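You operate a simulated robot arm through the tools that you are given. There is no shell and no other tool.

Carry out the task below with a simulated robot arm. There is one attempt and no reset: what you move stays moved.

JOB
Put things in order on the middle of the packing bench. At the end: the gold brass weight from the middle of the packing bench stands where the orange spool stood; the orange spool stands on top of the white tape roll; the white bulb from the middle of the packing bench stands where the gold brass weight stood; the white spool stands where the grey spool stood; the grey spool stands where the white bulb stood; whatever was shut is shut again. Leave all else as you found it, and nothing knocked over.

The check looks at the end state, three seconds after you hand in, the way a careful person would. Anything else that was tipped, shoved, dropped, spilled or broken makes it a failure.

ROBOT AND FRAMES
A 6-joint arm with a two-finger parallel gripper, fixed in place. Base frame: the origin is at the foot of the arm, x ahead of it, y to its left, z up; the work surface is at about z = 880. Units: mm, rad, N and s.
With the tool pointing down near the work surface it reaches from about 360 to 760 mm from the base axis. Its first joint turns from -1.152 to 1.152 rad. Payload 2.45 kg.
The TCP is the grasp point between the finger pads, 24 mm short of the fingertips. In the tool frame z runs along the fingers and y along their closing line. The gripper opens to 68 mm. The fingers are 17 mm wide and 10 mm thick; the gripper's body (40 by 70 mm) begins 41 mm behind the TCP.
Orientation is that of the tool frame in the base frame, as a unit quaternion [w, x, y, z]. With the fingers straight down and closing along the base's y, the tool's x points along the base's -x, its y along +y and its z along -z.

CONTROLS
- The arm moves only by the tool nudge_tool. Its argument "rows" is a list of rows, each an object of numbers (a shift or turn left out is 0, a gripper value left out holds the last): "hand": the opening, from 0 (shut) to 1 (fully open); "dx", "dy", "dz": the shift along the tool's x, y, z in mm; "ax", "ay", "az": the turn, a rotation vector about the tool's x, y, z in rad. In form: [{"hand": .., "dx": .., "dy": .., "dz": .., "ax": .., "ay": .., "az": ..}, ...]. A call has 1 to 20 rows; each row is the pose to reach, as a shift and turn from the pose commanded when the call began, along the tool's axes at that moment. Each row takes 0.2 s and may step no farther than 50 mm and 0.15 rad from the row before; otherwise, or with a gripper value out of range, the whole call is refused. A pose out of reach is approached as far as the arm can. The call stops where the force on the tool passes 40 N (or 10 N more than at its start, if that is more) or the arm is blocked; 0.2 s more then pass. The fingers move at their own pace (about 108 mm/s each) and stop on an object; they squeeze with about 40 N. The grip force told is the motor's: it shows also when the fingers shut on nothing. Time passes only in rows, and 0.2 s behind the last, so rows that repeat a pose let the fingers close. It gives the time, the measured TCP pose, the force on the tool (base axes), the opening and the grip force at its end, in the units of the frame above (readings bear some noise), with the torque about the TCP (base axes, N m) and any sound that the robot's microphone picked up.
- Cameras (640 x 400 px; columns grow to the right, rows downward): "scene" is fixed at [155.4, 404.8, 1463.7]; the picture's right is [-0.85, -0.53, 0.00], its down [-0.30, 0.48, -0.82] and it looks along [0.44, -0.70, -0.57] (base axes); focal length 348 px, centre (320, 200). "wrist" rides on the gripper at [84, 11, -75] in the tool frame; the picture's right is [-0.13, 0.99, 0.00], its down [-0.60, -0.08, -0.79] and it looks along [-0.79, -0.10, 0.61] (tool axes); focal length 251 px, centre (320, 200). There is no depth. A picture from a camera that has moved, and an enlarged one, comes with that camera's place and axes in the base frame and with its lens.
- capture(camera): a new picture of that camera. No time passes.
- enlarge(camera, box): a new picture of the part [left, top, right, bottom] of that camera's present view, enlarged. No time passes.
- close_job(): hands the job in; it is judged then, once.

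Nothing tells you positions but the pictures and the camera data. Unless the task says otherwise, let go and move clear before handing in.

The tools are called after "Call:" by a JSON object that holds its "method" and its "body". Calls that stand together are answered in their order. nudge_tool: Moves the arm, as the interface text tells. Its arguments: {"type":"object","properties":{"rows":{"type":"array"}},"required":["rows"]} The other tools are called the same way: capture (camera) takes a picture; enlarge (camera, box) takes an enlarged picture of a part of a camera's view; close_job () hands the job in.

At the start:

```text
t: 0.0
tcp_pos: [396.6, -257.8, 1145.2]
tcp_rot: [0.0, 0.0, 1.0, 0.0]
force: [-0.6, -1.0, 0.0]
ft_torque: [0.03, 0.03, 0.02]
gripper_width: 68.0
grasp_force: 0.1
```

scene: 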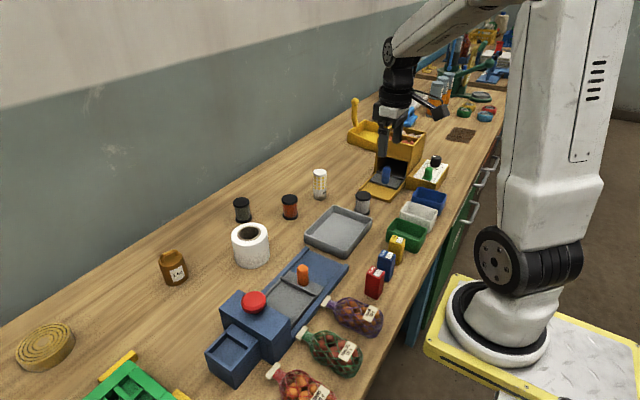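
wrist: 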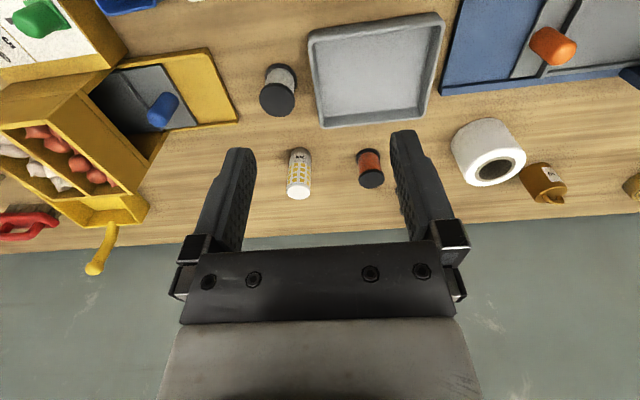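

I see a bench with spools, a white tape roll, an amber weight-like thing and several boxes. I'll enlarge parts of the views to identify the items before moving.

Call:
{"method": "enlarge", "body": {"camera": "scene", "box": [140, 140, 400, 300]}}

Call:
{"method": "enlarge", "body": {"camera": "scene", "box": [330, 60, 510, 220]}}

Call:
{"method": "enlarge", "body": {"camera": "scene", "box": [0, 240, 400, 400]}}

Call:
{"method": "enlarge", "body": {"camera": "wrist", "box": [240, 40, 640, 240]}}

Call:
{"method": "enlarge", "body": {"camera": "wrist", "box": [0, 0, 320, 200]}}

```text
2.46 times, centred on (270, 220) of scene
camera zoom: at [155.4, 404.8, 1463.7], right [-0.85, -0.53, 0.0], down [-0.3, 0.48, -0.82], along [0.44, -0.7, -0.57], focal length 855 px, centre (443, 151)
```

zoom: 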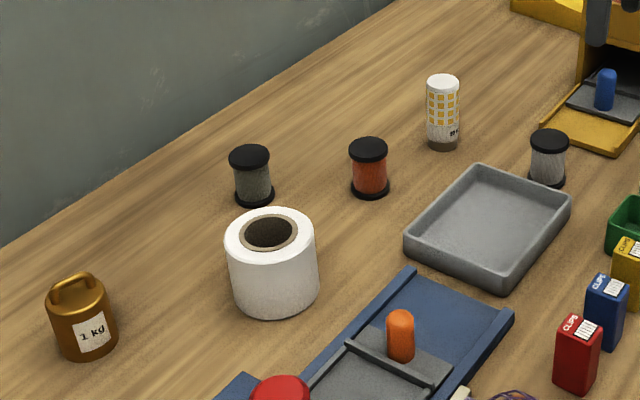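

```text
2.50 times, centred on (420, 140) of scene
camera zoom: at [155.4, 404.8, 1463.7], right [-0.85, -0.53, 0.0], down [-0.3, 0.48, -0.82], along [0.44, -0.7, -0.57], focal length 869 px, centre (70, 350)
```

zoom: 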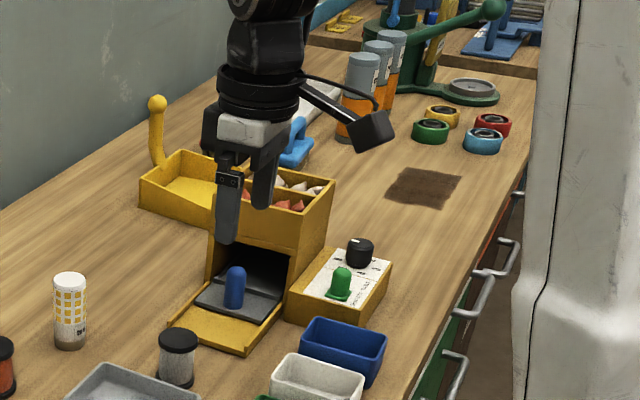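

```text
1.60 times, centred on (200, 320) of scene
camera zoom: at [155.4, 404.8, 1463.7], right [-0.85, -0.53, 0.0], down [-0.3, 0.48, -0.82], along [0.44, -0.7, -0.57], focal length 556 px, centre (512, 8)
```

zoom: 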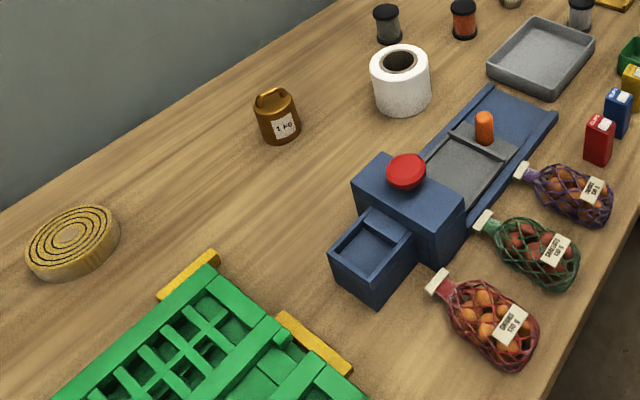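

```text
1.60 times, centred on (440, 140) of wrist
camera zoom: at [311.1, -245.9, 1219.4], right [0.13, 0.99, 0.0], down [0.6, -0.08, 0.79], along [0.79, -0.1, -0.61], focal length 402 px, centre (128, 296)
```

zoom: 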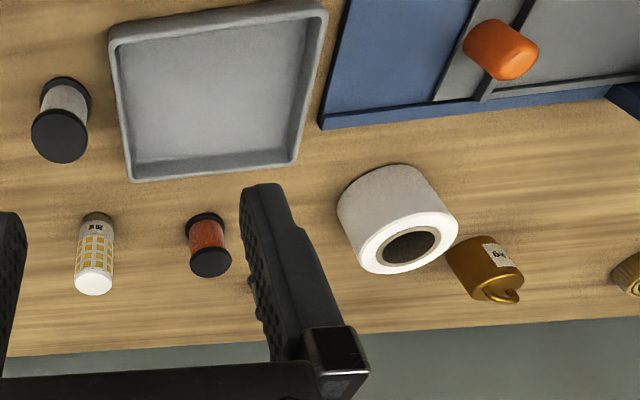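

```text
2.00 times, centred on (160, 100) of wrist
camera zoom: at [311.1, -245.9, 1219.4], right [0.13, 0.99, 0.0], down [0.6, -0.08, 0.79], along [0.79, -0.1, -0.61], focal length 503 px, centre (640, 400)
```

zoom: 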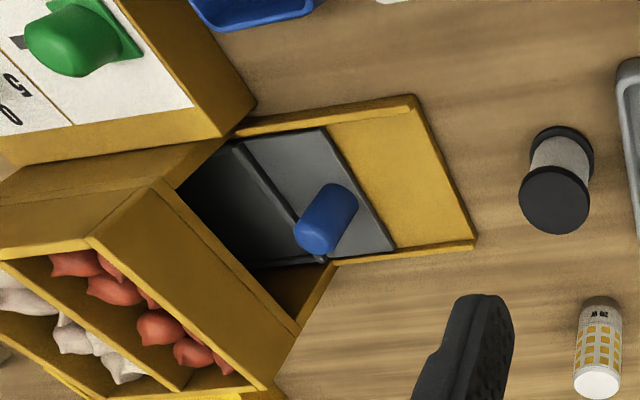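

I see two candidates for the grey/white spools (a dark one by the tape roll, a paler one by the tray). I'll zoom harder to check colours and to inspect the two mechanisms.

Call:
{"method": "enlarge", "body": {"camera": "scene", "box": [220, 160, 320, 223]}}

Call:
{"method": "enlarge", "body": {"camera": "scene", "box": [300, 160, 400, 223]}}

Call:
{"method": "enlarge", "body": {"camera": "scene", "box": [200, 240, 360, 390]}}

Call:
{"method": "enlarge", "body": {"camera": "scene", "box": [340, 90, 460, 210]}}

Call:
{"method": "enlarge", "body": {"camera": "scene", "box": [400, 0, 520, 140]}}

```text
6.35 times, centred on (270, 192) of scene
camera zoom: at [155.4, 404.8, 1463.7], right [-0.85, -0.53, 0.0], down [-0.3, 0.48, -0.82], along [0.44, -0.7, -0.57], focal length 2206 px, centre (638, 254)
```

zoom: 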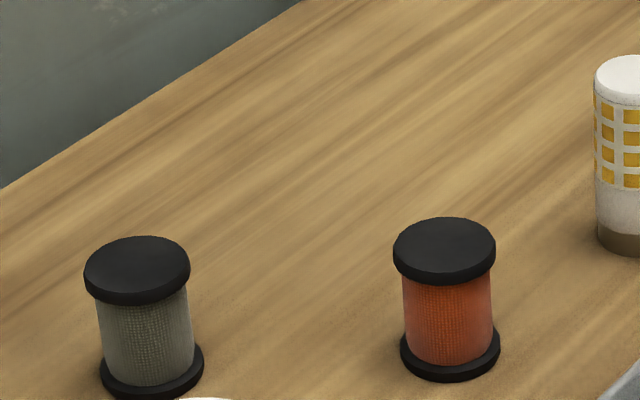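

```text
6.35 times, centred on (350, 192) of scene
camera zoom: at [155.4, 404.8, 1463.7], right [-0.85, -0.53, 0.0], down [-0.3, 0.48, -0.82], along [0.44, -0.7, -0.57], focal length 2206 px, centre (130, 254)
```

zoom: 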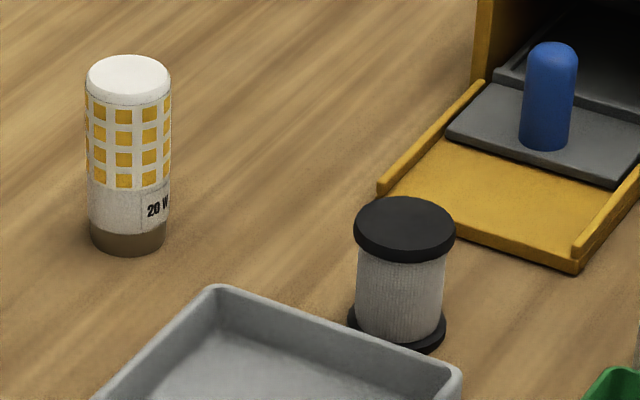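

```text
2.67 times, centred on (280, 315) of scene
camera zoom: at [155.4, 404.8, 1463.7], right [-0.85, -0.53, 0.0], down [-0.3, 0.48, -0.82], along [0.44, -0.7, -0.57], focal length 927 px, centre (427, -107)
```

zoom: 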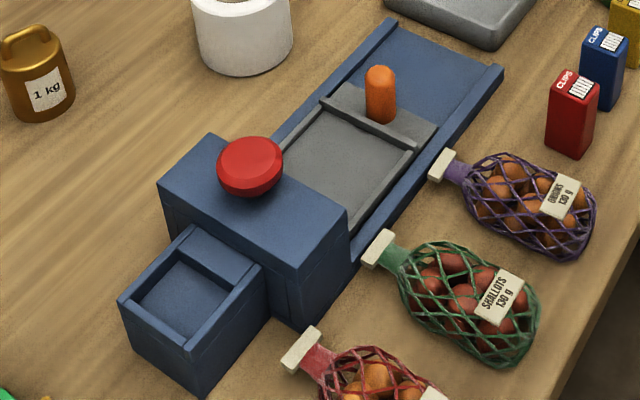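

```text
3.33 times, centred on (400, 150) of scene
camera zoom: at [155.4, 404.8, 1463.7], right [-0.85, -0.53, 0.0], down [-0.3, 0.48, -0.82], along [0.44, -0.7, -0.57], focal length 1158 px, centre (53, 367)
```

zoom: 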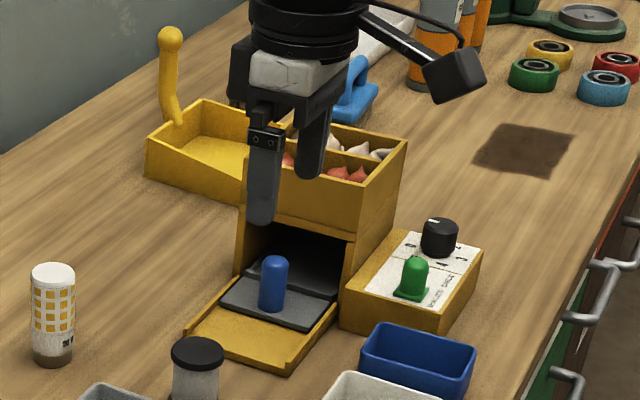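

```text
2.86 times, centred on (460, 70) of scene
camera zoom: at [155.4, 404.8, 1463.7], right [-0.85, -0.53, 0.0], down [-0.3, 0.48, -0.82], along [0.44, -0.7, -0.57], focal length 993 px, centre (-80, 571)
```

zoom: 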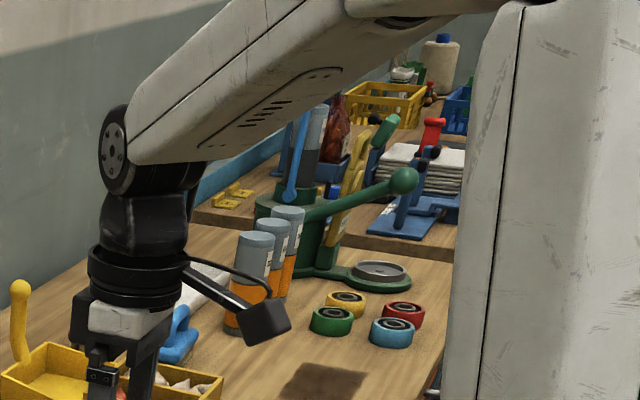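

The spool by the tape roll is clearly grey and the one by the tray is white. The orange spool is at about (631, -202), the grey at (734, -125), the white at (474, -330), the bulb at (611, -321), the weight at (715, 119) and the tape roll at (617, -27). I'll go above the orange spool for a closer look before touching anything.

Call:
{"method": "nudge_tool", "body": {"rows": [{"hand": 1, "dx": -30, "dy": 7, "dz": 0}, {"dx": -60, "dy": 14, "dz": 0}, {"dx": -90, "dy": 21, "dz": 0}, {"dx": -120, "dy": 28, "dz": 0}, {"dx": -150, "dy": 35, "dz": 0}, {"dx": -180, "dy": 42, "dz": 10}, {"dx": -210, "dy": 49, "dz": 40}, {"dx": -234, "dy": 56, "dz": 70}, {"dx": -234, "dy": 56, "dz": 100}, {"dx": -234, "dy": 56, "dz": 125}, {"dx": -234, "dy": 56, "dz": 125}]}}

Call:
{"method": "capture", "body": {"camera": "wrist"}}

Call:
{"method": "capture", "body": {"camera": "scene"}}

```text
t: 2.4
tcp_pos: [628.5, -200.9, 1020.5]
tcp_rot: [0.0, 0.0, 1.0, 0.0]
force: [1.1, -0.1, 0.3]
ft_torque: [0.02, 0.02, 0.02]
gripper_width: 68.2
grasp_force: 0.0
```

```text
taken
camera wrist: at [544.5, -190.4, 1094.0], right [0.13, 0.99, 0.0], down [0.6, -0.08, 0.79], along [0.79, -0.1, -0.61], focal length 251 px, centre (320, 200)
```

wrist: 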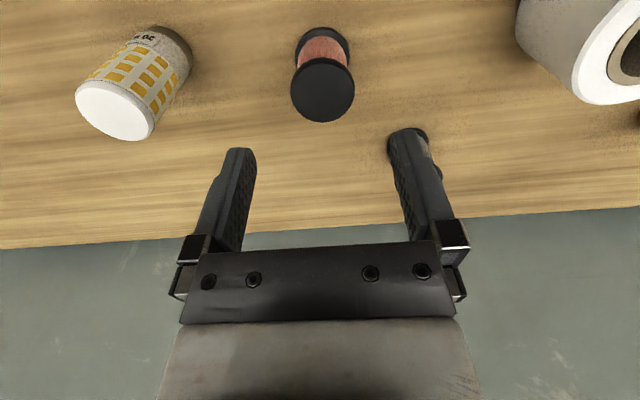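

```text
taken
```

scene: 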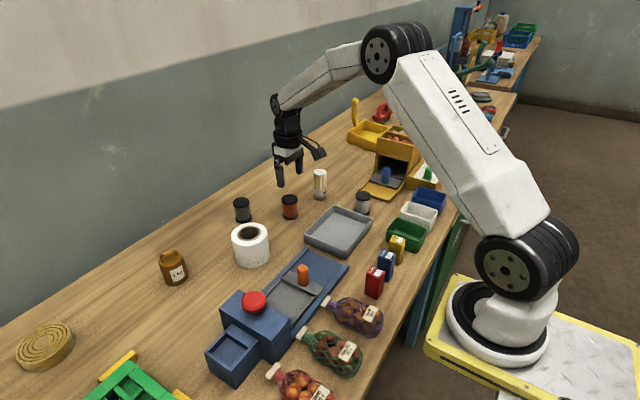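

The orange spool sits almost beneath the gripper. I'll enlarge this wrist view to measure its flanges, and the bulb and tape roll with it.

Call:
{"method": "enlarge", "body": {"camera": "wrist", "box": [260, 10, 390, 140]}}

Call:
{"method": "enlarge", "body": {"camera": "wrist", "box": [50, 0, 260, 150]}}

Call:
{"method": "enlarge", "body": {"camera": "wrist", "box": [500, 0, 640, 120]}}

Call:
{"method": "enlarge", "body": {"camera": "scene", "box": [225, 215, 275, 275]}}

Call:
{"method": "enlarge", "body": {"camera": "scene", "box": [150, 240, 200, 290]}}

```text
3.08 times, centred on (325, 75) of wrist
camera zoom: at [544.5, -190.4, 1094.0], right [0.13, 0.99, 0.0], down [0.6, -0.08, 0.79], along [0.79, -0.1, -0.61], focal length 774 px, centre (305, 585)
```

zoom: 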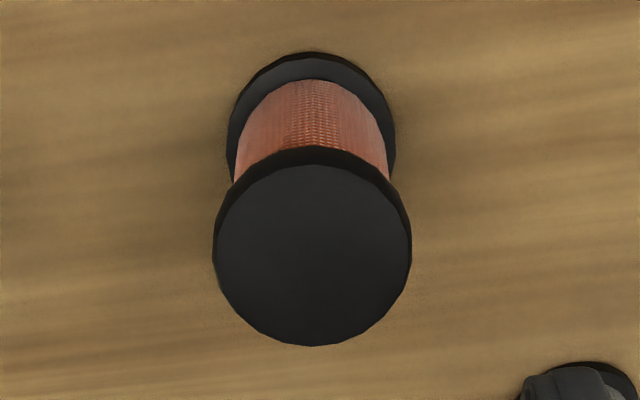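

```text
2.67 times, centred on (155, 75) of wrist
camera zoom: at [544.5, -190.4, 1094.0], right [0.13, 0.99, 0.0], down [0.6, -0.08, 0.79], along [0.79, -0.1, -0.61], focal length 670 px, centre (760, 533)
```

zoom: 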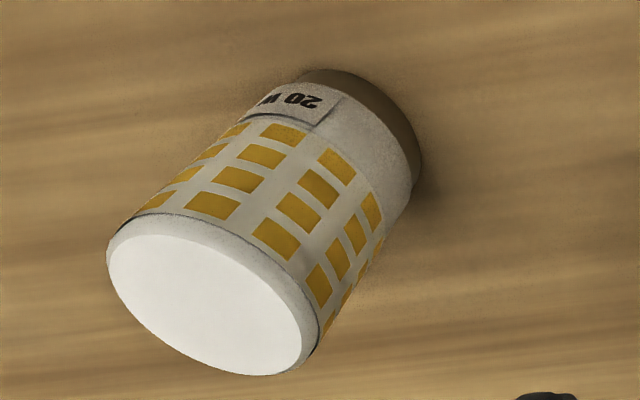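

```text
3.33 times, centred on (570, 60) of wrist
camera zoom: at [544.5, -190.4, 1094.0], right [0.13, 0.99, 0.0], down [0.6, -0.08, 0.79], along [0.79, -0.1, -0.61], focal length 838 px, centre (-513, 667)
```

zoom: 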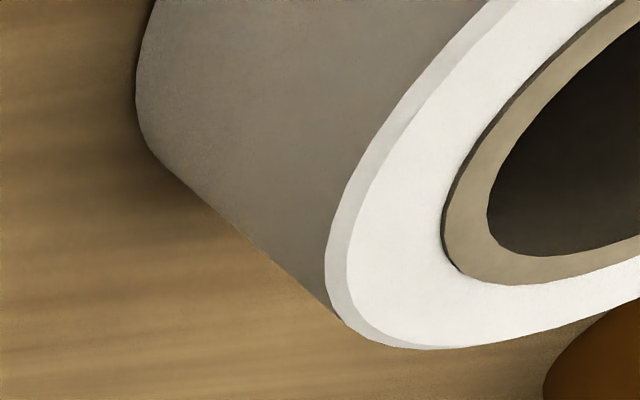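

```text
6.67 times, centred on (250, 245) of scene
camera zoom: at [155.4, 404.8, 1463.7], right [-0.85, -0.53, 0.0], down [-0.3, 0.48, -0.82], along [0.44, -0.7, -0.57], focal length 2317 px, centre (787, -100)
```

zoom: 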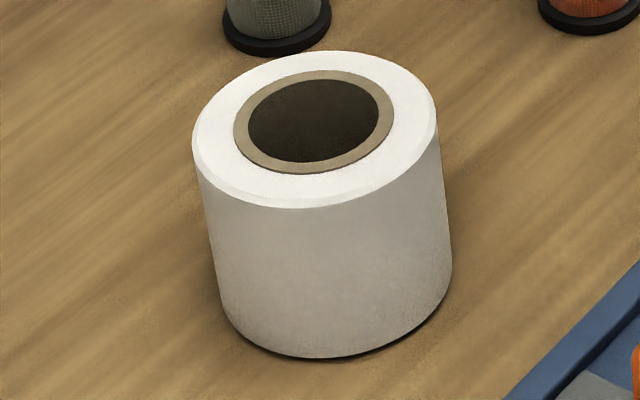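

```text
8.00 times, centred on (175, 265) of scene
camera zoom: at [155.4, 404.8, 1463.7], right [-0.85, -0.53, 0.0], down [-0.3, 0.48, -0.82], along [0.44, -0.7, -0.57], focal length 2780 px, centre (1480, -320)
```

zoom: 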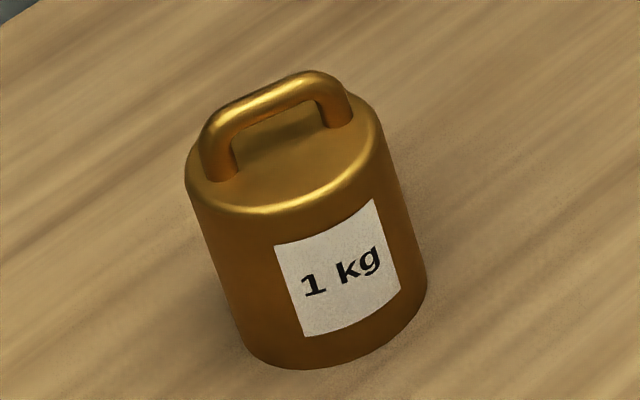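

The spool flange is about 43 mm across and its height about 59 mm, while the tape roll's hole looks nearly as wide or wider. I need a proper look at that hole before deciding how to set the spool there, so I'll move above the tape roll.

Call:
{"method": "nudge_tool", "body": {"rows": [{"hand": 1, "dx": 0, "dy": 10, "dz": -20}, {"dx": 0, "dy": 35, "dz": -40}, {"dx": 3, "dy": 65, "dz": -45}, {"dx": 6, "dy": 95, "dz": -45}, {"dx": 9, "dy": 125, "dz": -45}, {"dx": 12, "dy": 155, "dz": -45}, {"dx": 13, "dy": 175, "dz": -45}, {"dx": 13, "dy": 175, "dz": -45}]}}

Call:
{"method": "capture", "body": {"camera": "wrist"}}

Call:
{"method": "enlarge", "body": {"camera": "wrist", "box": [230, 0, 410, 140]}}

```text
t: 4.2
tcp_pos: [616.2, -22.8, 1064.8]
tcp_rot: [0.0, 0.0, 1.0, 0.0]
force: [-1.6, 0.2, -0.9]
ft_torque: [-0.01, 0.03, -0.03]
gripper_width: 67.9
grasp_force: 0.2
```

```text
taken
camera wrist: at [531.9, -13.1, 1138.7], right [0.13, 0.99, 0.0], down [0.6, -0.08, 0.79], along [0.79, -0.1, -0.61], focal length 251 px, centre (320, 200)
```

wrist: 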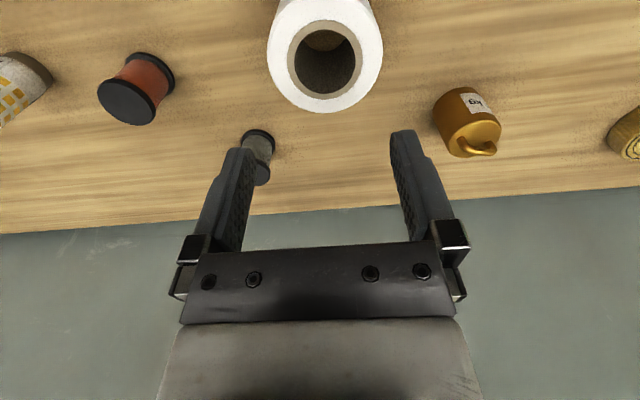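

```text
2.86 times, centred on (320, 70) of wrist
camera zoom: at [531.9, -13.1, 1138.7], right [0.13, 0.99, 0.0], down [0.6, -0.08, 0.79], along [0.79, -0.1, -0.61], focal length 718 px, centre (320, 571)
```

zoom: 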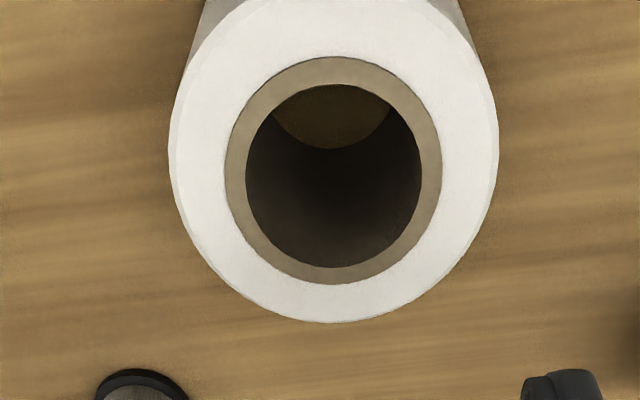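

The hole is real (the bench shows through it) at roughly 44–45 mm, close to the spool's flange, so I'll need to set the spool off-centre on the roll's rim. First I'll make a stationary check of how noisy the pose readings are.

Call:
{"method": "nudge_tool", "body": {"rows": [{"dx": 0, "dy": 0, "dz": 0}]}}

Call:
{"method": "nudge_tool", "body": {"rows": [{"dx": 0, "dy": 0, "dz": 0}]}}

Call:
{"method": "enlarge", "body": {"camera": "wrist", "box": [230, 0, 410, 140]}}

Call:
{"method": "enlarge", "body": {"camera": "wrist", "box": [400, 60, 540, 180]}}

```text
t: 4.6
tcp_pos: [615.5, -23.1, 1065.6]
tcp_rot: [0.001, 0.0, 1.0, -0.001]
force: [-0.2, 1.0, -0.3]
ft_torque: [-0.02, 0.02, 0.01]
gripper_width: 67.7
grasp_force: 0.1
```

```text
t: 5.0
tcp_pos: [615.7, -23.9, 1065.9]
tcp_rot: [0.0, 0.0, 1.0, 0.0]
force: [0.4, -0.2, 0.2]
ft_torque: [-0.01, -0.02, 0.02]
gripper_width: 68.0
grasp_force: 0.0
```

```text
2.86 times, centred on (320, 70) of wrist
camera zoom: at [531.9, -13.4, 1138.7], right [0.13, 0.99, 0.0], down [0.6, -0.08, 0.79], along [0.79, -0.1, -0.61], focal length 718 px, centre (320, 571)
```

zoom: 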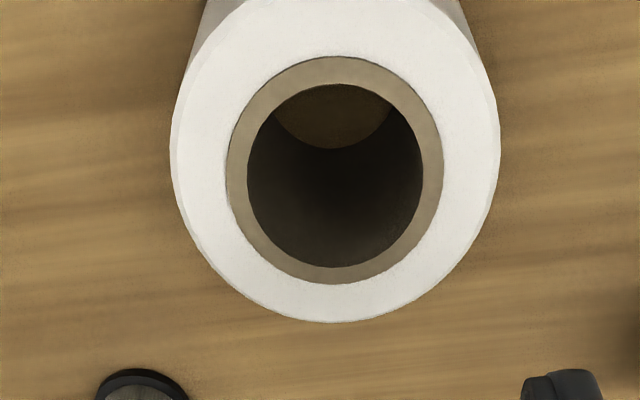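

```text
3.33 times, centred on (470, 120) of wrist
camera zoom: at [531.9, -13.4, 1138.7], right [0.13, 0.99, 0.0], down [0.6, -0.08, 0.79], along [0.79, -0.1, -0.61], focal length 838 px, centre (-180, 467)
```

zoom: 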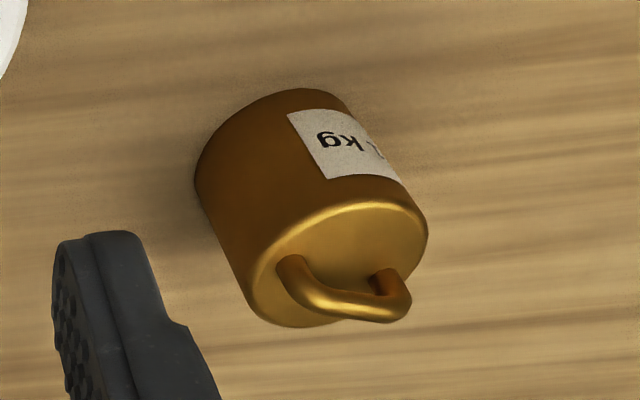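

The camera pose is the reliable reference; the readings just carry about 1 mm of noise. The tape roll's centre is about (615.5, -20.5) with its top at 947, and the orange spool is at (631, -200). Next I'll go back above the orange spool and check alignment before descending.

Call:
{"method": "nudge_tool", "body": {"rows": [{"hand": 1, "dx": -2, "dy": -30, "dz": 0}, {"dx": -4, "dy": -60, "dz": 0}, {"dx": -7, "dy": -90, "dz": 0}, {"dx": -10, "dy": -120, "dz": 0}, {"dx": -13, "dy": -150, "dz": 10}, {"dx": -15, "dy": -176, "dz": 30}, {"dx": -15, "dy": -176, "dz": 60}, {"dx": -15, "dy": -176, "dz": 75}, {"dx": -15, "dy": -176, "dz": 75}, {"dx": -15, "dy": -176, "dz": 75}]}}

Call:
{"method": "capture", "body": {"camera": "wrist"}}

Call:
{"method": "enlarge", "body": {"camera": "wrist", "box": [240, 0, 400, 140]}}

```text
t: 7.2
tcp_pos: [631.1, -202.7, 991.9]
tcp_rot: [0.0, 0.0, 1.0, 0.0]
force: [-1.1, 0.3, 0.8]
ft_torque: [0.0, -0.02, -0.03]
gripper_width: 67.8
grasp_force: 0.0
```

```text
taken
camera wrist: at [547.7, -191.4, 1065.3], right [0.13, 0.99, 0.0], down [0.6, -0.08, 0.79], along [0.79, -0.1, -0.61], focal length 251 px, centre (320, 200)
```

wrist: 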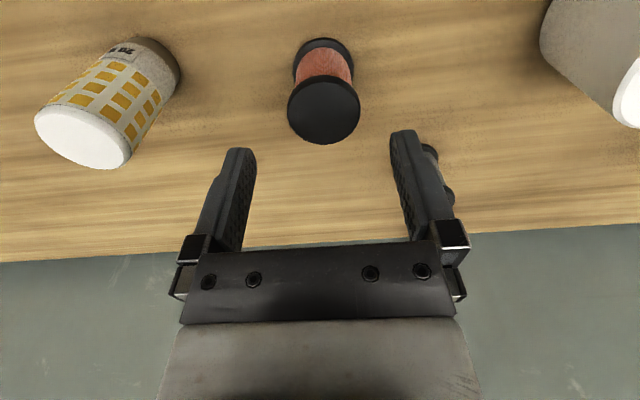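

```text
2.86 times, centred on (320, 70) of wrist
camera zoom: at [547.7, -191.4, 1065.3], right [0.13, 0.99, 0.0], down [0.6, -0.08, 0.79], along [0.79, -0.1, -0.61], focal length 718 px, centre (320, 571)
```

zoom: 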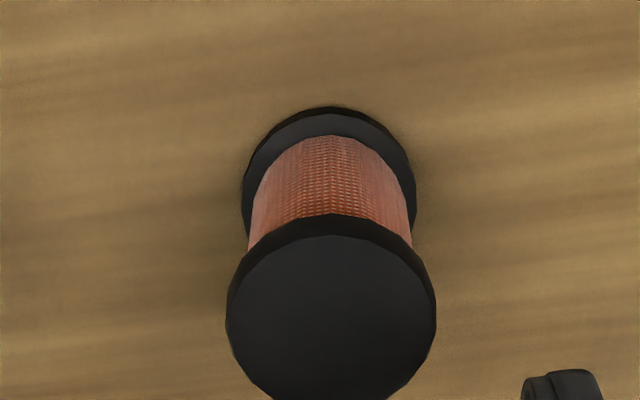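

Alignment is within 2 mm of the spool. I'll correct by a couple of mm, descend to about z 909 and close on the flanges.

Call:
{"method": "nudge_tool", "body": {"rows": [{"hand": 1, "dx": 1, "dy": 2, "dz": 15}, {"dx": 1, "dy": 2, "dz": 30}, {"dx": 1, "dy": 2, "dz": 45}, {"dx": 1, "dy": 2, "dz": 60}, {"dx": 1, "dy": 2, "dz": 72}, {"dx": 1, "dy": 2, "dz": 82}, {"dx": 1, "dy": 2, "dz": 82}, {"dx": 1, "dy": 2, "dz": 82}]}}

Call:
{"method": "capture", "body": {"camera": "wrist"}}

```text
t: 9.0
tcp_pos: [632.1, -199.7, 909.0]
tcp_rot: [0.0, 0.0, 1.0, 0.0]
force: [0.2, -0.7, -0.2]
ft_torque: [0.0, -0.02, 0.0]
gripper_width: 67.8
grasp_force: 0.1
```

```text
taken
camera wrist: at [547.4, -189.6, 983.0], right [0.13, 0.99, 0.0], down [0.6, -0.08, 0.79], along [0.79, -0.1, -0.61], focal length 251 px, centre (320, 200)
```

wrist: 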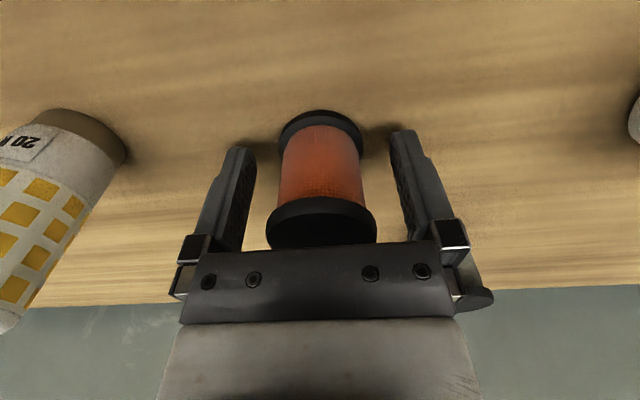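

The spool is centred between the fingers. I'll close now without moving.

Call:
{"method": "nudge_tool", "body": {"rows": [{"hand": 0.55}, {"hand": 0.3}, {"hand": 0}, {"hand": 0}, {"hand": 0}]}}

Call:
{"method": "capture", "body": {"camera": "wrist"}}

```text
t: 10.2
tcp_pos: [631.3, -200.6, 909.4]
tcp_rot: [0.0, 0.0, 1.0, 0.0]
force: [0.5, 0.5, -0.1]
ft_torque: [-0.01, 0.01, 0.0]
gripper_width: 43.0
grasp_force: 40.3
```

```text
taken
camera wrist: at [547.4, -189.6, 983.1], right [0.13, 0.99, 0.0], down [0.6, -0.08, 0.79], along [0.79, -0.1, -0.61], focal length 251 px, centre (320, 200)
```

wrist: 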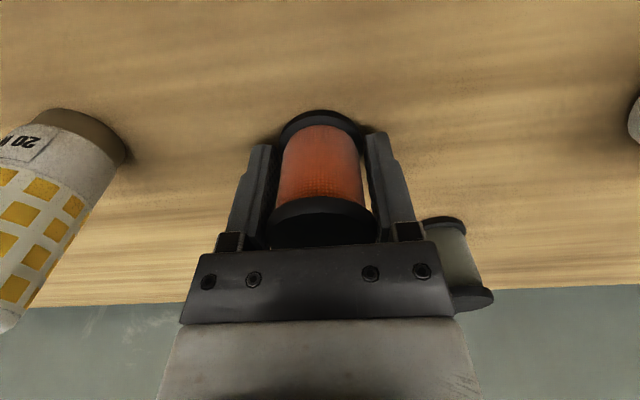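

The grip holds at 43 mm width. I'll lift straight up and carry it above the tape roll, stopping about 35 mm over its top to check.

Call:
{"method": "nudge_tool", "body": {"rows": [{"hand": 0, "dz": -10}, {"dz": -30}, {"dz": -55}, {"dz": -80}, {"dz": -105}, {"dx": 2, "dy": 10, "dz": -110}, {"dx": 4, "dy": 30, "dz": -110}, {"dx": 6, "dy": 55, "dz": -110}, {"dx": 9, "dy": 80, "dz": -110}, {"dx": 12, "dy": 105, "dz": -110}, {"dx": 14, "dy": 130, "dz": -110}, {"dx": 16, "dy": 150, "dz": -110}, {"dx": 16, "dy": 162, "dz": -110}, {"dx": 16, "dy": 162, "dz": -110}, {"dx": 16, "dy": 162, "dz": -110}]}}

Call:
{"method": "capture", "body": {"camera": "wrist"}}

Call:
{"method": "enlarge", "body": {"camera": "scene", "box": [200, 160, 320, 280]}}

```text
t: 13.4
tcp_pos: [614.0, -36.2, 1018.3]
tcp_rot: [0.001, 0.001, 1.0, 0.001]
force: [-0.4, -0.7, -0.5]
ft_torque: [0.01, -0.02, -0.03]
gripper_width: 43.0
grasp_force: 39.7
```

```text
taken
camera wrist: at [529.9, -26.1, 1092.5], right [0.13, 0.99, 0.0], down [0.6, -0.08, 0.79], along [0.79, -0.1, -0.61], focal length 251 px, centre (320, 200)
```

wrist: 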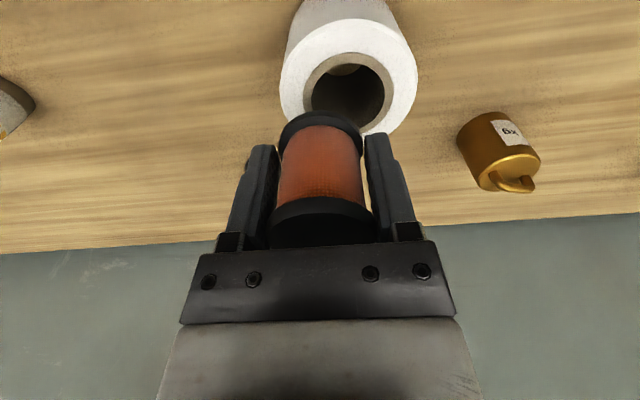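

```text
3.33 times, centred on (260, 220) of scene
camera zoom: at [155.4, 404.8, 1463.7], right [-0.85, -0.53, 0.0], down [-0.3, 0.48, -0.82], along [0.44, -0.7, -0.57], focal length 1158 px, centre (520, 133)
```

zoom: 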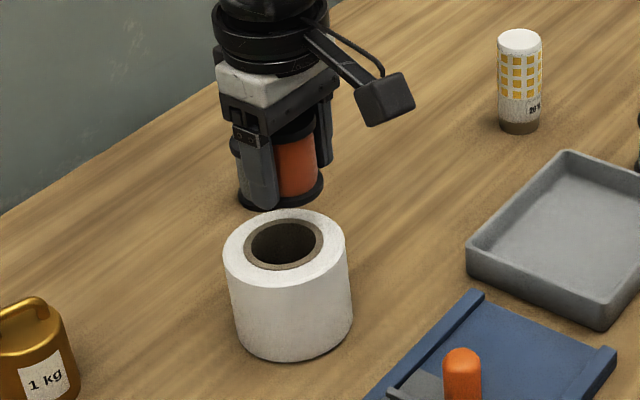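

The spool hovers above the roll. I'll zoom to verify the offset from the hole before lowering.

Call:
{"method": "enlarge", "body": {"camera": "wrist", "box": [250, 0, 440, 140]}}

```text
2.86 times, centred on (345, 70) of wrist
camera zoom: at [529.9, -26.1, 1092.5], right [0.13, 0.99, 0.0], down [0.6, -0.08, 0.79], along [0.79, -0.1, -0.61], focal length 718 px, centre (249, 571)
```

zoom: 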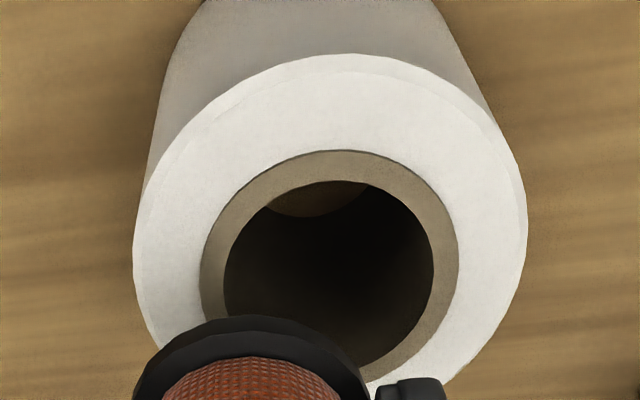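

The roll's centre reads (614.5, -20), so the spool is 16–17 mm off-centre towards -y. That puts its centre well over the supported side with its footprint inside the roll. I'll lower it most of the way.

Call:
{"method": "nudge_tool", "body": {"rows": [{"hand": 0, "dy": -1, "dz": 8}, {"dy": -1, "dz": 18}, {"dy": -1, "dz": 27}, {"dy": -1, "dz": 34}, {"dy": -1, "dz": 34}, {"dy": -1, "dz": 34}]}}

Call:
{"method": "enlarge", "body": {"camera": "scene", "box": [200, 180, 300, 280]}}

Call:
{"method": "capture", "body": {"camera": "wrist"}}

```text
t: 14.8
tcp_pos: [614.1, -39.5, 984.6]
tcp_rot: [-0.001, -0.001, 1.0, 0.0]
force: [0.6, -0.5, -0.2]
ft_torque: [0.0, 0.03, -0.01]
gripper_width: 43.0
grasp_force: 40.3
```

```text
4.00 times, centred on (250, 230) of scene
camera zoom: at [155.5, 404.8, 1463.7], right [-0.85, -0.53, 0.0], down [-0.3, 0.48, -0.82], along [0.44, -0.7, -0.57], focal length 1390 px, centre (600, 80)
```

zoom: 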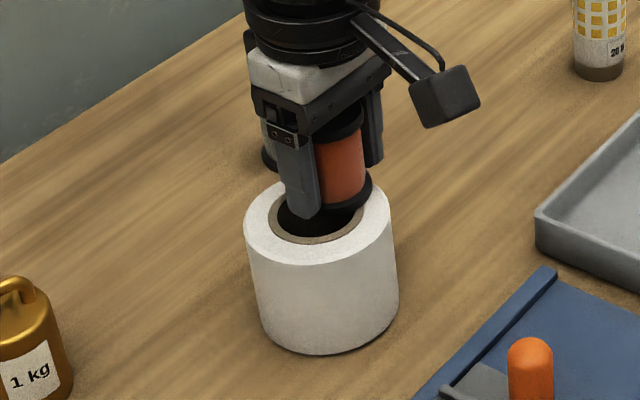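

```text
taken
camera wrist: at [529.7, -27.8, 1058.3], right [0.13, 0.99, 0.0], down [0.6, -0.08, 0.79], along [0.79, -0.1, -0.61], focal length 251 px, centre (320, 200)
```

wrist: 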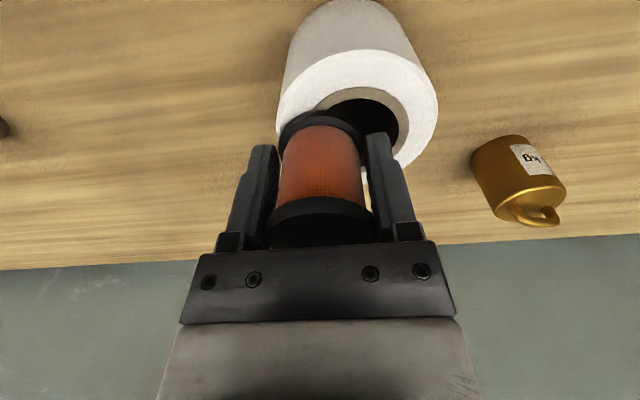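

The spool's bottom should be about 7 mm above the roll. I'll lower in small steps, watching the force.

Call:
{"method": "nudge_tool", "body": {"rows": [{"hand": 0, "dz": 2}, {"dz": 4}, {"dz": 4}]}}

Call:
{"method": "nudge_tool", "body": {"rows": [{"hand": 0, "dz": 1}, {"dz": 2}, {"dz": 2}]}}

Call:
{"method": "enlarge", "body": {"camera": "scene", "box": [210, 190, 290, 270]}}

```text
t: 15.6
tcp_pos: [615.6, -39.4, 983.7]
tcp_rot: [0.003, 0.0, 1.0, 0.0]
force: [-8.5, 2.7, 37.1]
ft_torque: [0.09, 0.27, 0.03]
gripper_width: 42.8
grasp_force: 40.2
```

```text
t: 16.4
tcp_pos: [616.3, -37.8, 981.8]
tcp_rot: [0.006, 0.0, 1.0, 0.0]
force: [-2.6, 2.5, 37.5]
ft_torque: [0.18, -0.1, 0.0]
gripper_width: 42.9
grasp_force: 40.2
```

```text
5.00 times, centred on (250, 230) of scene
camera zoom: at [154.6, 404.9, 1463.8], right [-0.85, -0.53, 0.0], down [-0.3, 0.48, -0.82], along [0.44, -0.7, -0.57], focal length 1738 px, centre (670, 50)
```

zoom: 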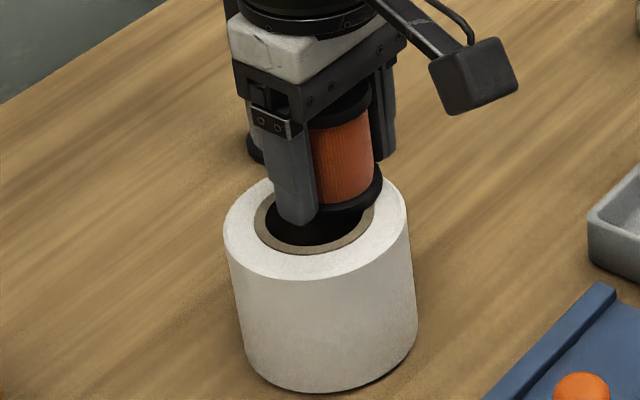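

It's in contact with the roll at TCP z of about 983, pressing at 37 N. I'll ease that off before letting go.

Call:
{"method": "nudge_tool", "body": {"rows": [{"hand": 0, "dz": -1.5}, {"dz": -3}, {"dz": -3}]}}

Call:
{"method": "capture", "body": {"camera": "wrist"}}

```text
t: 17.2
tcp_pos: [615.9, -40.1, 983.4]
tcp_rot: [0.002, 0.0, 1.0, -0.001]
force: [5.5, -1.4, 20.5]
ft_torque: [-0.04, -0.42, -0.02]
gripper_width: 42.8
grasp_force: 39.8
```

```text
taken
camera wrist: at [531.2, -28.1, 1055.6], right [0.13, 0.99, 0.0], down [0.6, -0.08, 0.8], along [0.79, -0.1, -0.61], focal length 251 px, centre (320, 200)
```

wrist: 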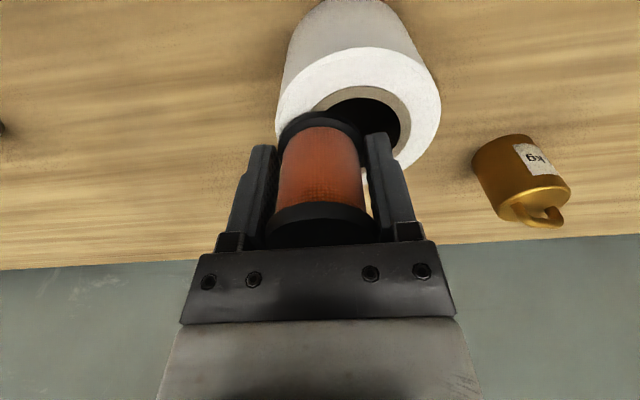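

Still 20 N. I'll ease up a little more.

Call:
{"method": "nudge_tool", "body": {"rows": [{"hand": 0, "dz": -1}, {"dz": -1.5}, {"dz": -1.5}]}}

Call:
{"method": "enlarge", "body": {"camera": "wrist", "box": [240, 40, 440, 180]}}

Call:
{"method": "enlarge", "body": {"camera": "scene", "box": [210, 190, 290, 270]}}

```text
t: 18.0
tcp_pos: [613.5, -37.9, 982.8]
tcp_rot: [0.0, 0.0, 1.0, 0.0]
force: [2.7, -2.4, 9.2]
ft_torque: [-0.07, -0.25, -0.07]
gripper_width: 42.9
grasp_force: 40.0
```

```text
2.86 times, centred on (340, 110) of wrist
camera zoom: at [529.9, -27.3, 1056.5], right [0.13, 0.99, 0.0], down [0.61, -0.08, 0.79], along [0.78, -0.1, -0.61], focal length 718 px, centre (263, 457)
```

zoom: 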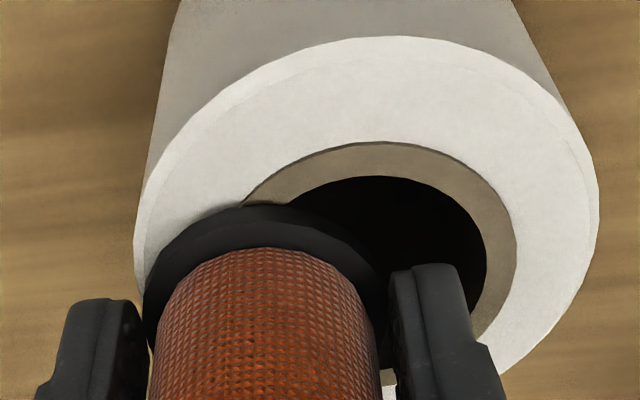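

```text
5.00 times, centred on (250, 230) of scene
camera zoom: at [155.3, 404.7, 1463.7], right [-0.85, -0.53, 0.0], down [-0.3, 0.48, -0.82], along [0.44, -0.7, -0.57], focal length 1738 px, centre (670, 50)
```

zoom: 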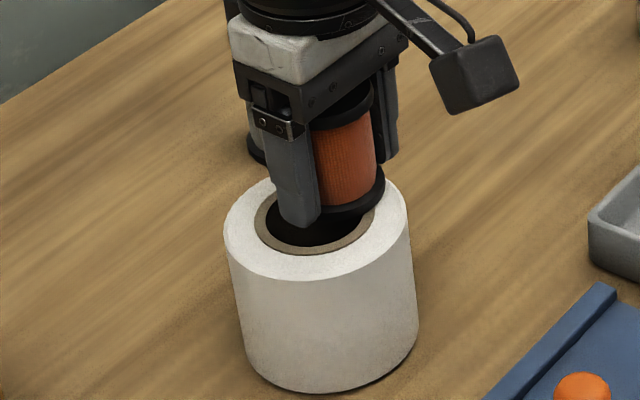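

The spool's footprint lies inside the roll's edge, about 18 mm off-centre and resting on it. I'll open the fingers and lift clear slowly.

Call:
{"method": "nudge_tool", "body": {"rows": [{"hand": 0.7}, {"hand": 0.85}, {"hand": 1}, {"hand": 1}]}}

Call:
{"method": "capture", "body": {"camera": "wrist"}}

Call:
{"method": "nudge_tool", "body": {"rows": [{"hand": 1, "dz": -10}, {"dz": -25}, {"dz": -45}, {"dz": -65}, {"dz": -85}, {"dz": -85}]}}

Call:
{"method": "capture", "body": {"camera": "wrist"}}

Call:
{"method": "enlarge", "body": {"camera": "scene", "box": [200, 150, 320, 280]}}

```text
t: 19.0
tcp_pos: [613.9, -38.0, 983.4]
tcp_rot: [-0.001, 0.0, 1.0, 0.0]
force: [0.0, -0.3, -0.4]
ft_torque: [0.04, -0.01, 0.0]
gripper_width: 67.9
grasp_force: 0.0
```

```text
taken
camera wrist: at [530.5, -27.2, 1056.8], right [0.13, 0.99, 0.0], down [0.6, -0.08, 0.79], along [0.79, -0.1, -0.61], focal length 251 px, centre (320, 200)
```

wrist: 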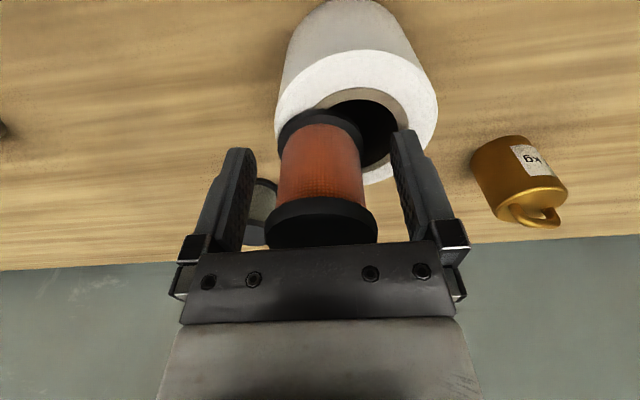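

```text
t: 20.4
tcp_pos: [613.0, -39.5, 1069.3]
tcp_rot: [0.0, 0.0, 1.0, 0.0]
force: [-0.4, -0.9, 0.3]
ft_torque: [-0.03, 0.03, 0.02]
gripper_width: 68.0
grasp_force: 0.0
```

```text
taken
camera wrist: at [528.4, -28.0, 1143.5], right [0.13, 0.99, 0.0], down [0.6, -0.08, 0.79], along [0.79, -0.1, -0.61], focal length 251 px, centre (320, 200)
```

wrist: 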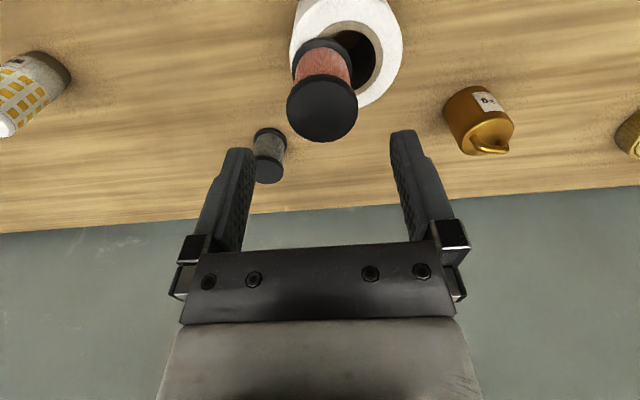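

```text
3.08 times, centred on (260, 215) of scene
camera zoom: at [155.4, 404.8, 1463.7], right [-0.85, -0.53, 0.0], down [-0.3, 0.48, -0.82], along [0.44, -0.7, -0.57], focal length 1069 px, centre (505, 154)
```

zoom: 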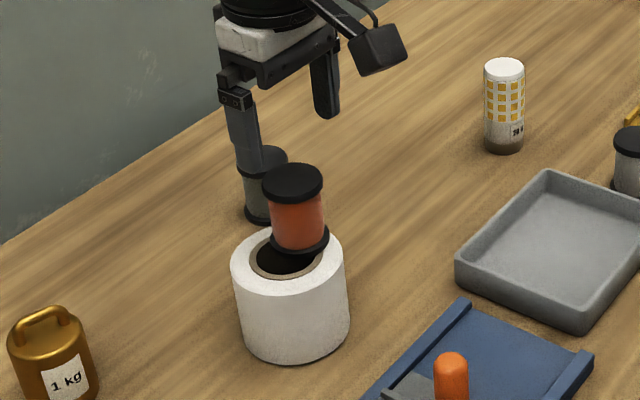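

The orange spool stands upright on the roll. Next is the brass weight near (715, 120); I'll move above it to look.

Call:
{"method": "nudge_tool", "body": {"rows": [{"hand": 1, "dx": -15, "dy": 25}, {"dx": -32, "dy": 50}, {"dx": -48, "dy": 75}, {"dx": -64, "dy": 100}, {"dx": -80, "dy": 125}, {"dx": -96, "dy": 150}, {"dx": -101, "dy": 158, "dz": 20}, {"dx": -101, "dy": 158, "dz": 40}, {"dx": -101, "dy": 158, "dz": 40}, {"dx": -101, "dy": 158, "dz": 40}]}}

Call:
{"method": "capture", "body": {"camera": "wrist"}}

Call:
{"method": "enlarge", "body": {"camera": "wrist", "box": [230, 0, 410, 140]}}

```text
t: 22.6
tcp_pos: [714.2, 118.6, 1028.7]
tcp_rot: [0.0, 0.0, 1.0, 0.0]
force: [0.1, -0.9, 0.1]
ft_torque: [0.0, 0.02, 0.02]
gripper_width: 68.0
grasp_force: 0.1
```

```text
taken
camera wrist: at [629.9, 129.0, 1101.9], right [0.13, 0.99, 0.0], down [0.6, -0.08, 0.79], along [0.79, -0.1, -0.61], focal length 251 px, centre (320, 200)
```

wrist: 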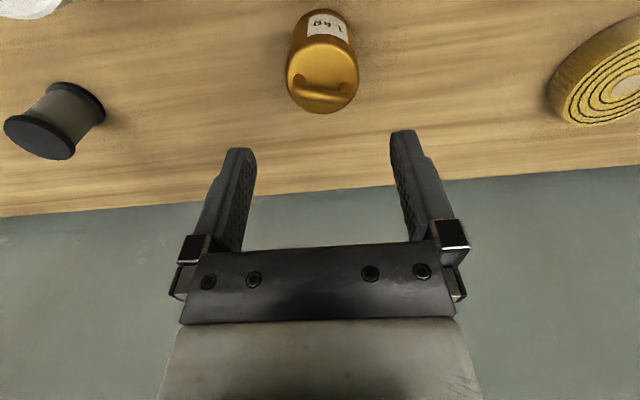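

```text
2.86 times, centred on (320, 70) of wrist
camera zoom: at [629.9, 129.0, 1101.9], right [0.13, 0.99, 0.0], down [0.6, -0.08, 0.79], along [0.79, -0.1, -0.61], focal length 718 px, centre (320, 571)
```

zoom: 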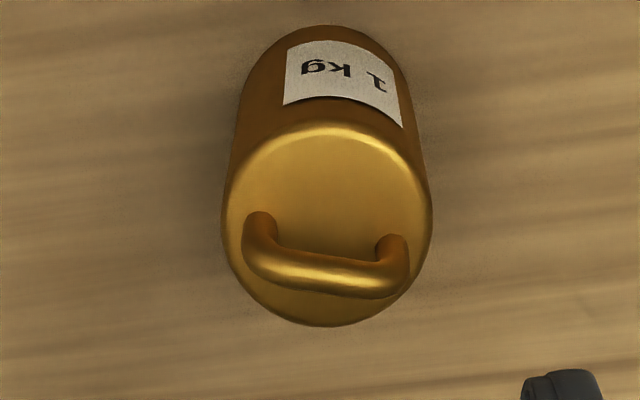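

The weight is about 50 mm across, centred at (713.5, 120), with its handle above the body. I'll grip the body at TCP z of about 930 so the palm clears the handle, descending in steps.

Call:
{"method": "nudge_tool", "body": {"rows": [{"hand": 1, "dy": 1.5, "dz": 20}, {"dy": 1.5, "dz": 40}, {"dy": 1.5, "dz": 58}, {"dy": 1.5, "dz": 72}, {"dy": 1.5, "dz": 85}, {"dy": 1.5, "dz": 97}, {"dy": 1.5, "dz": 97}, {"dy": 1.5, "dz": 97}]}}

Call:
{"method": "capture", "body": {"camera": "wrist"}}

Call:
{"method": "enlarge", "body": {"camera": "scene", "box": [130, 190, 230, 300]}}

```text
t: 24.4
tcp_pos: [714.2, 120.8, 930.8]
tcp_rot: [0.0, 0.0, 1.0, 0.0]
force: [-1.2, 0.3, -0.9]
ft_torque: [0.02, 0.03, -0.01]
gripper_width: 67.9
grasp_force: 0.1
```

```text
taken
camera wrist: at [629.8, 130.8, 1004.1], right [0.13, 0.99, 0.0], down [0.6, -0.08, 0.79], along [0.79, -0.1, -0.61], focal length 251 px, centre (320, 200)
```

wrist: 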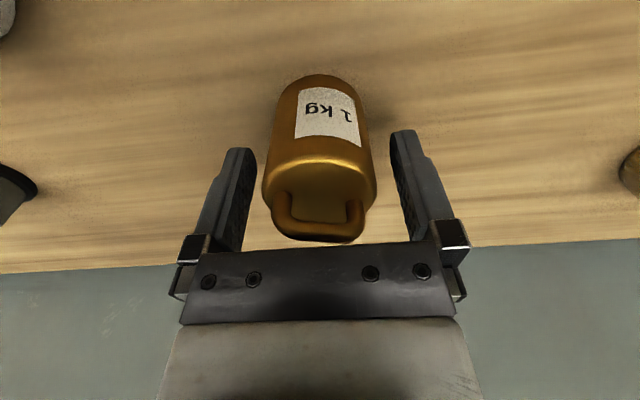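

```text
3.64 times, centred on (180, 245) of scene
camera zoom: at [155.4, 404.8, 1463.7], right [-0.85, -0.53, 0.0], down [-0.3, 0.48, -0.82], along [0.44, -0.7, -0.57], focal length 1264 px, centre (829, 36)
```

zoom: 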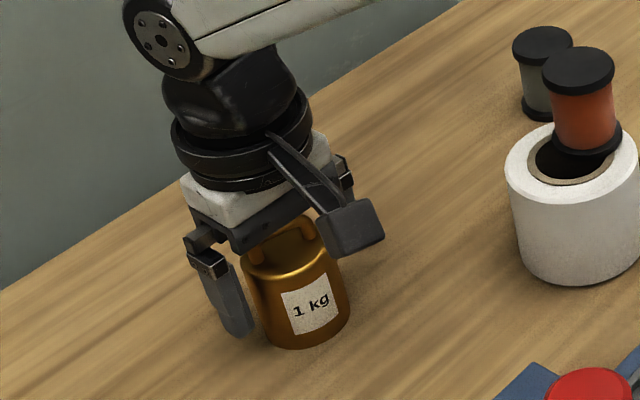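

The weight is between the fingers with the handle clear of the palm. Closing now.

Call:
{"method": "nudge_tool", "body": {"rows": [{"hand": 0.7}, {"hand": 0.4}, {"hand": 0}, {"hand": 0}, {"hand": 0}]}}

Call:
{"method": "capture", "body": {"camera": "wrist"}}

```text
t: 25.6
tcp_pos: [714.6, 119.5, 930.8]
tcp_rot: [-0.001, -0.001, 1.0, 0.0]
force: [1.2, -1.2, -0.6]
ft_torque: [-0.07, -0.02, -0.07]
gripper_width: 49.6
grasp_force: 39.9
```

```text
taken
camera wrist: at [629.8, 130.6, 1004.1], right [0.13, 0.99, 0.0], down [0.6, -0.08, 0.79], along [0.79, -0.1, -0.61], focal length 251 px, centre (320, 200)
```

wrist: 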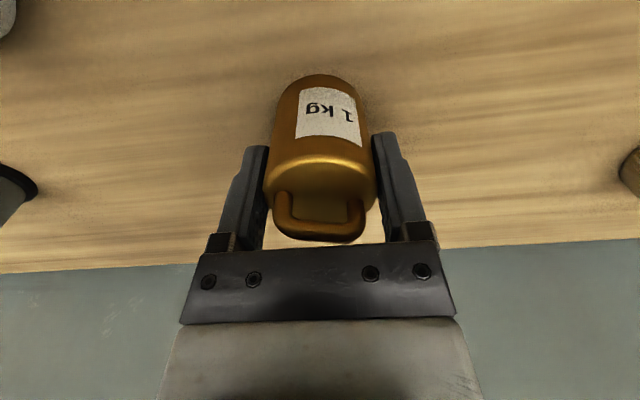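

Firm grip at 49.6 mm. I'll lift to about z 1080, which puts the weight's bottom above the stacked spool, and carry it round the outside towards the orange spool's old place.

Call:
{"method": "nudge_tool", "body": {"rows": [{"hand": 0, "dz": -8}, {"dz": -25}, {"dz": -50}, {"dz": -75}, {"dz": -100}, {"dz": -125}, {"dz": -145}, {"dz": -152}, {"dz": -152, "dy": -10}, {"dz": -152, "dy": -30}, {"dz": -152, "dy": -55}, {"dz": -152, "dy": -80}, {"dz": -152, "dy": -105}, {"dz": -152, "dy": -130}, {"dz": -152, "dy": -155}, {"dz": -152, "dy": -180}, {"dz": -152, "dy": -205}, {"dz": -152, "dy": -225}, {"dz": -152, "dy": -235}, {"dz": -152, "dy": -235}]}}

Call:
{"method": "capture", "body": {"camera": "wrist"}}

Call:
{"method": "capture", "body": {"camera": "scene"}}

```text
t: 29.8
tcp_pos: [716.2, -113.4, 1080.7]
tcp_rot: [0.0, 0.0, 1.0, 0.001]
force: [0.9, 0.7, -10.1]
ft_torque: [0.0, 0.06, -0.03]
gripper_width: 49.4
grasp_force: 40.3
```

```text
taken
camera wrist: at [632.0, -103.3, 1155.6], right [0.13, 0.99, 0.0], down [0.6, -0.08, 0.79], along [0.79, -0.1, -0.61], focal length 251 px, centre (320, 200)
```

wrist: 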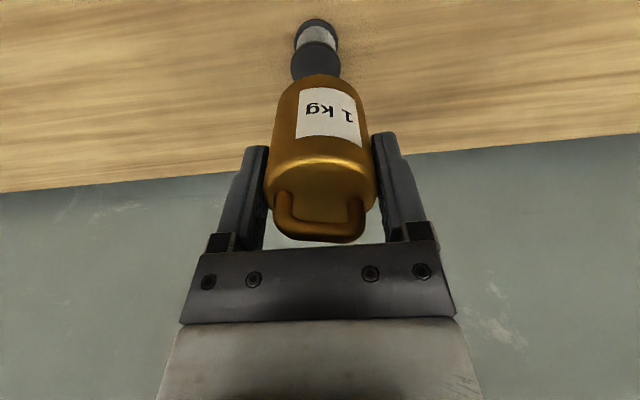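

```text
taken
```

scene: 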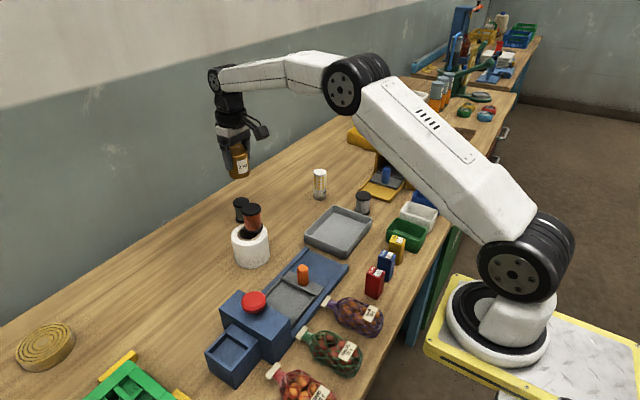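

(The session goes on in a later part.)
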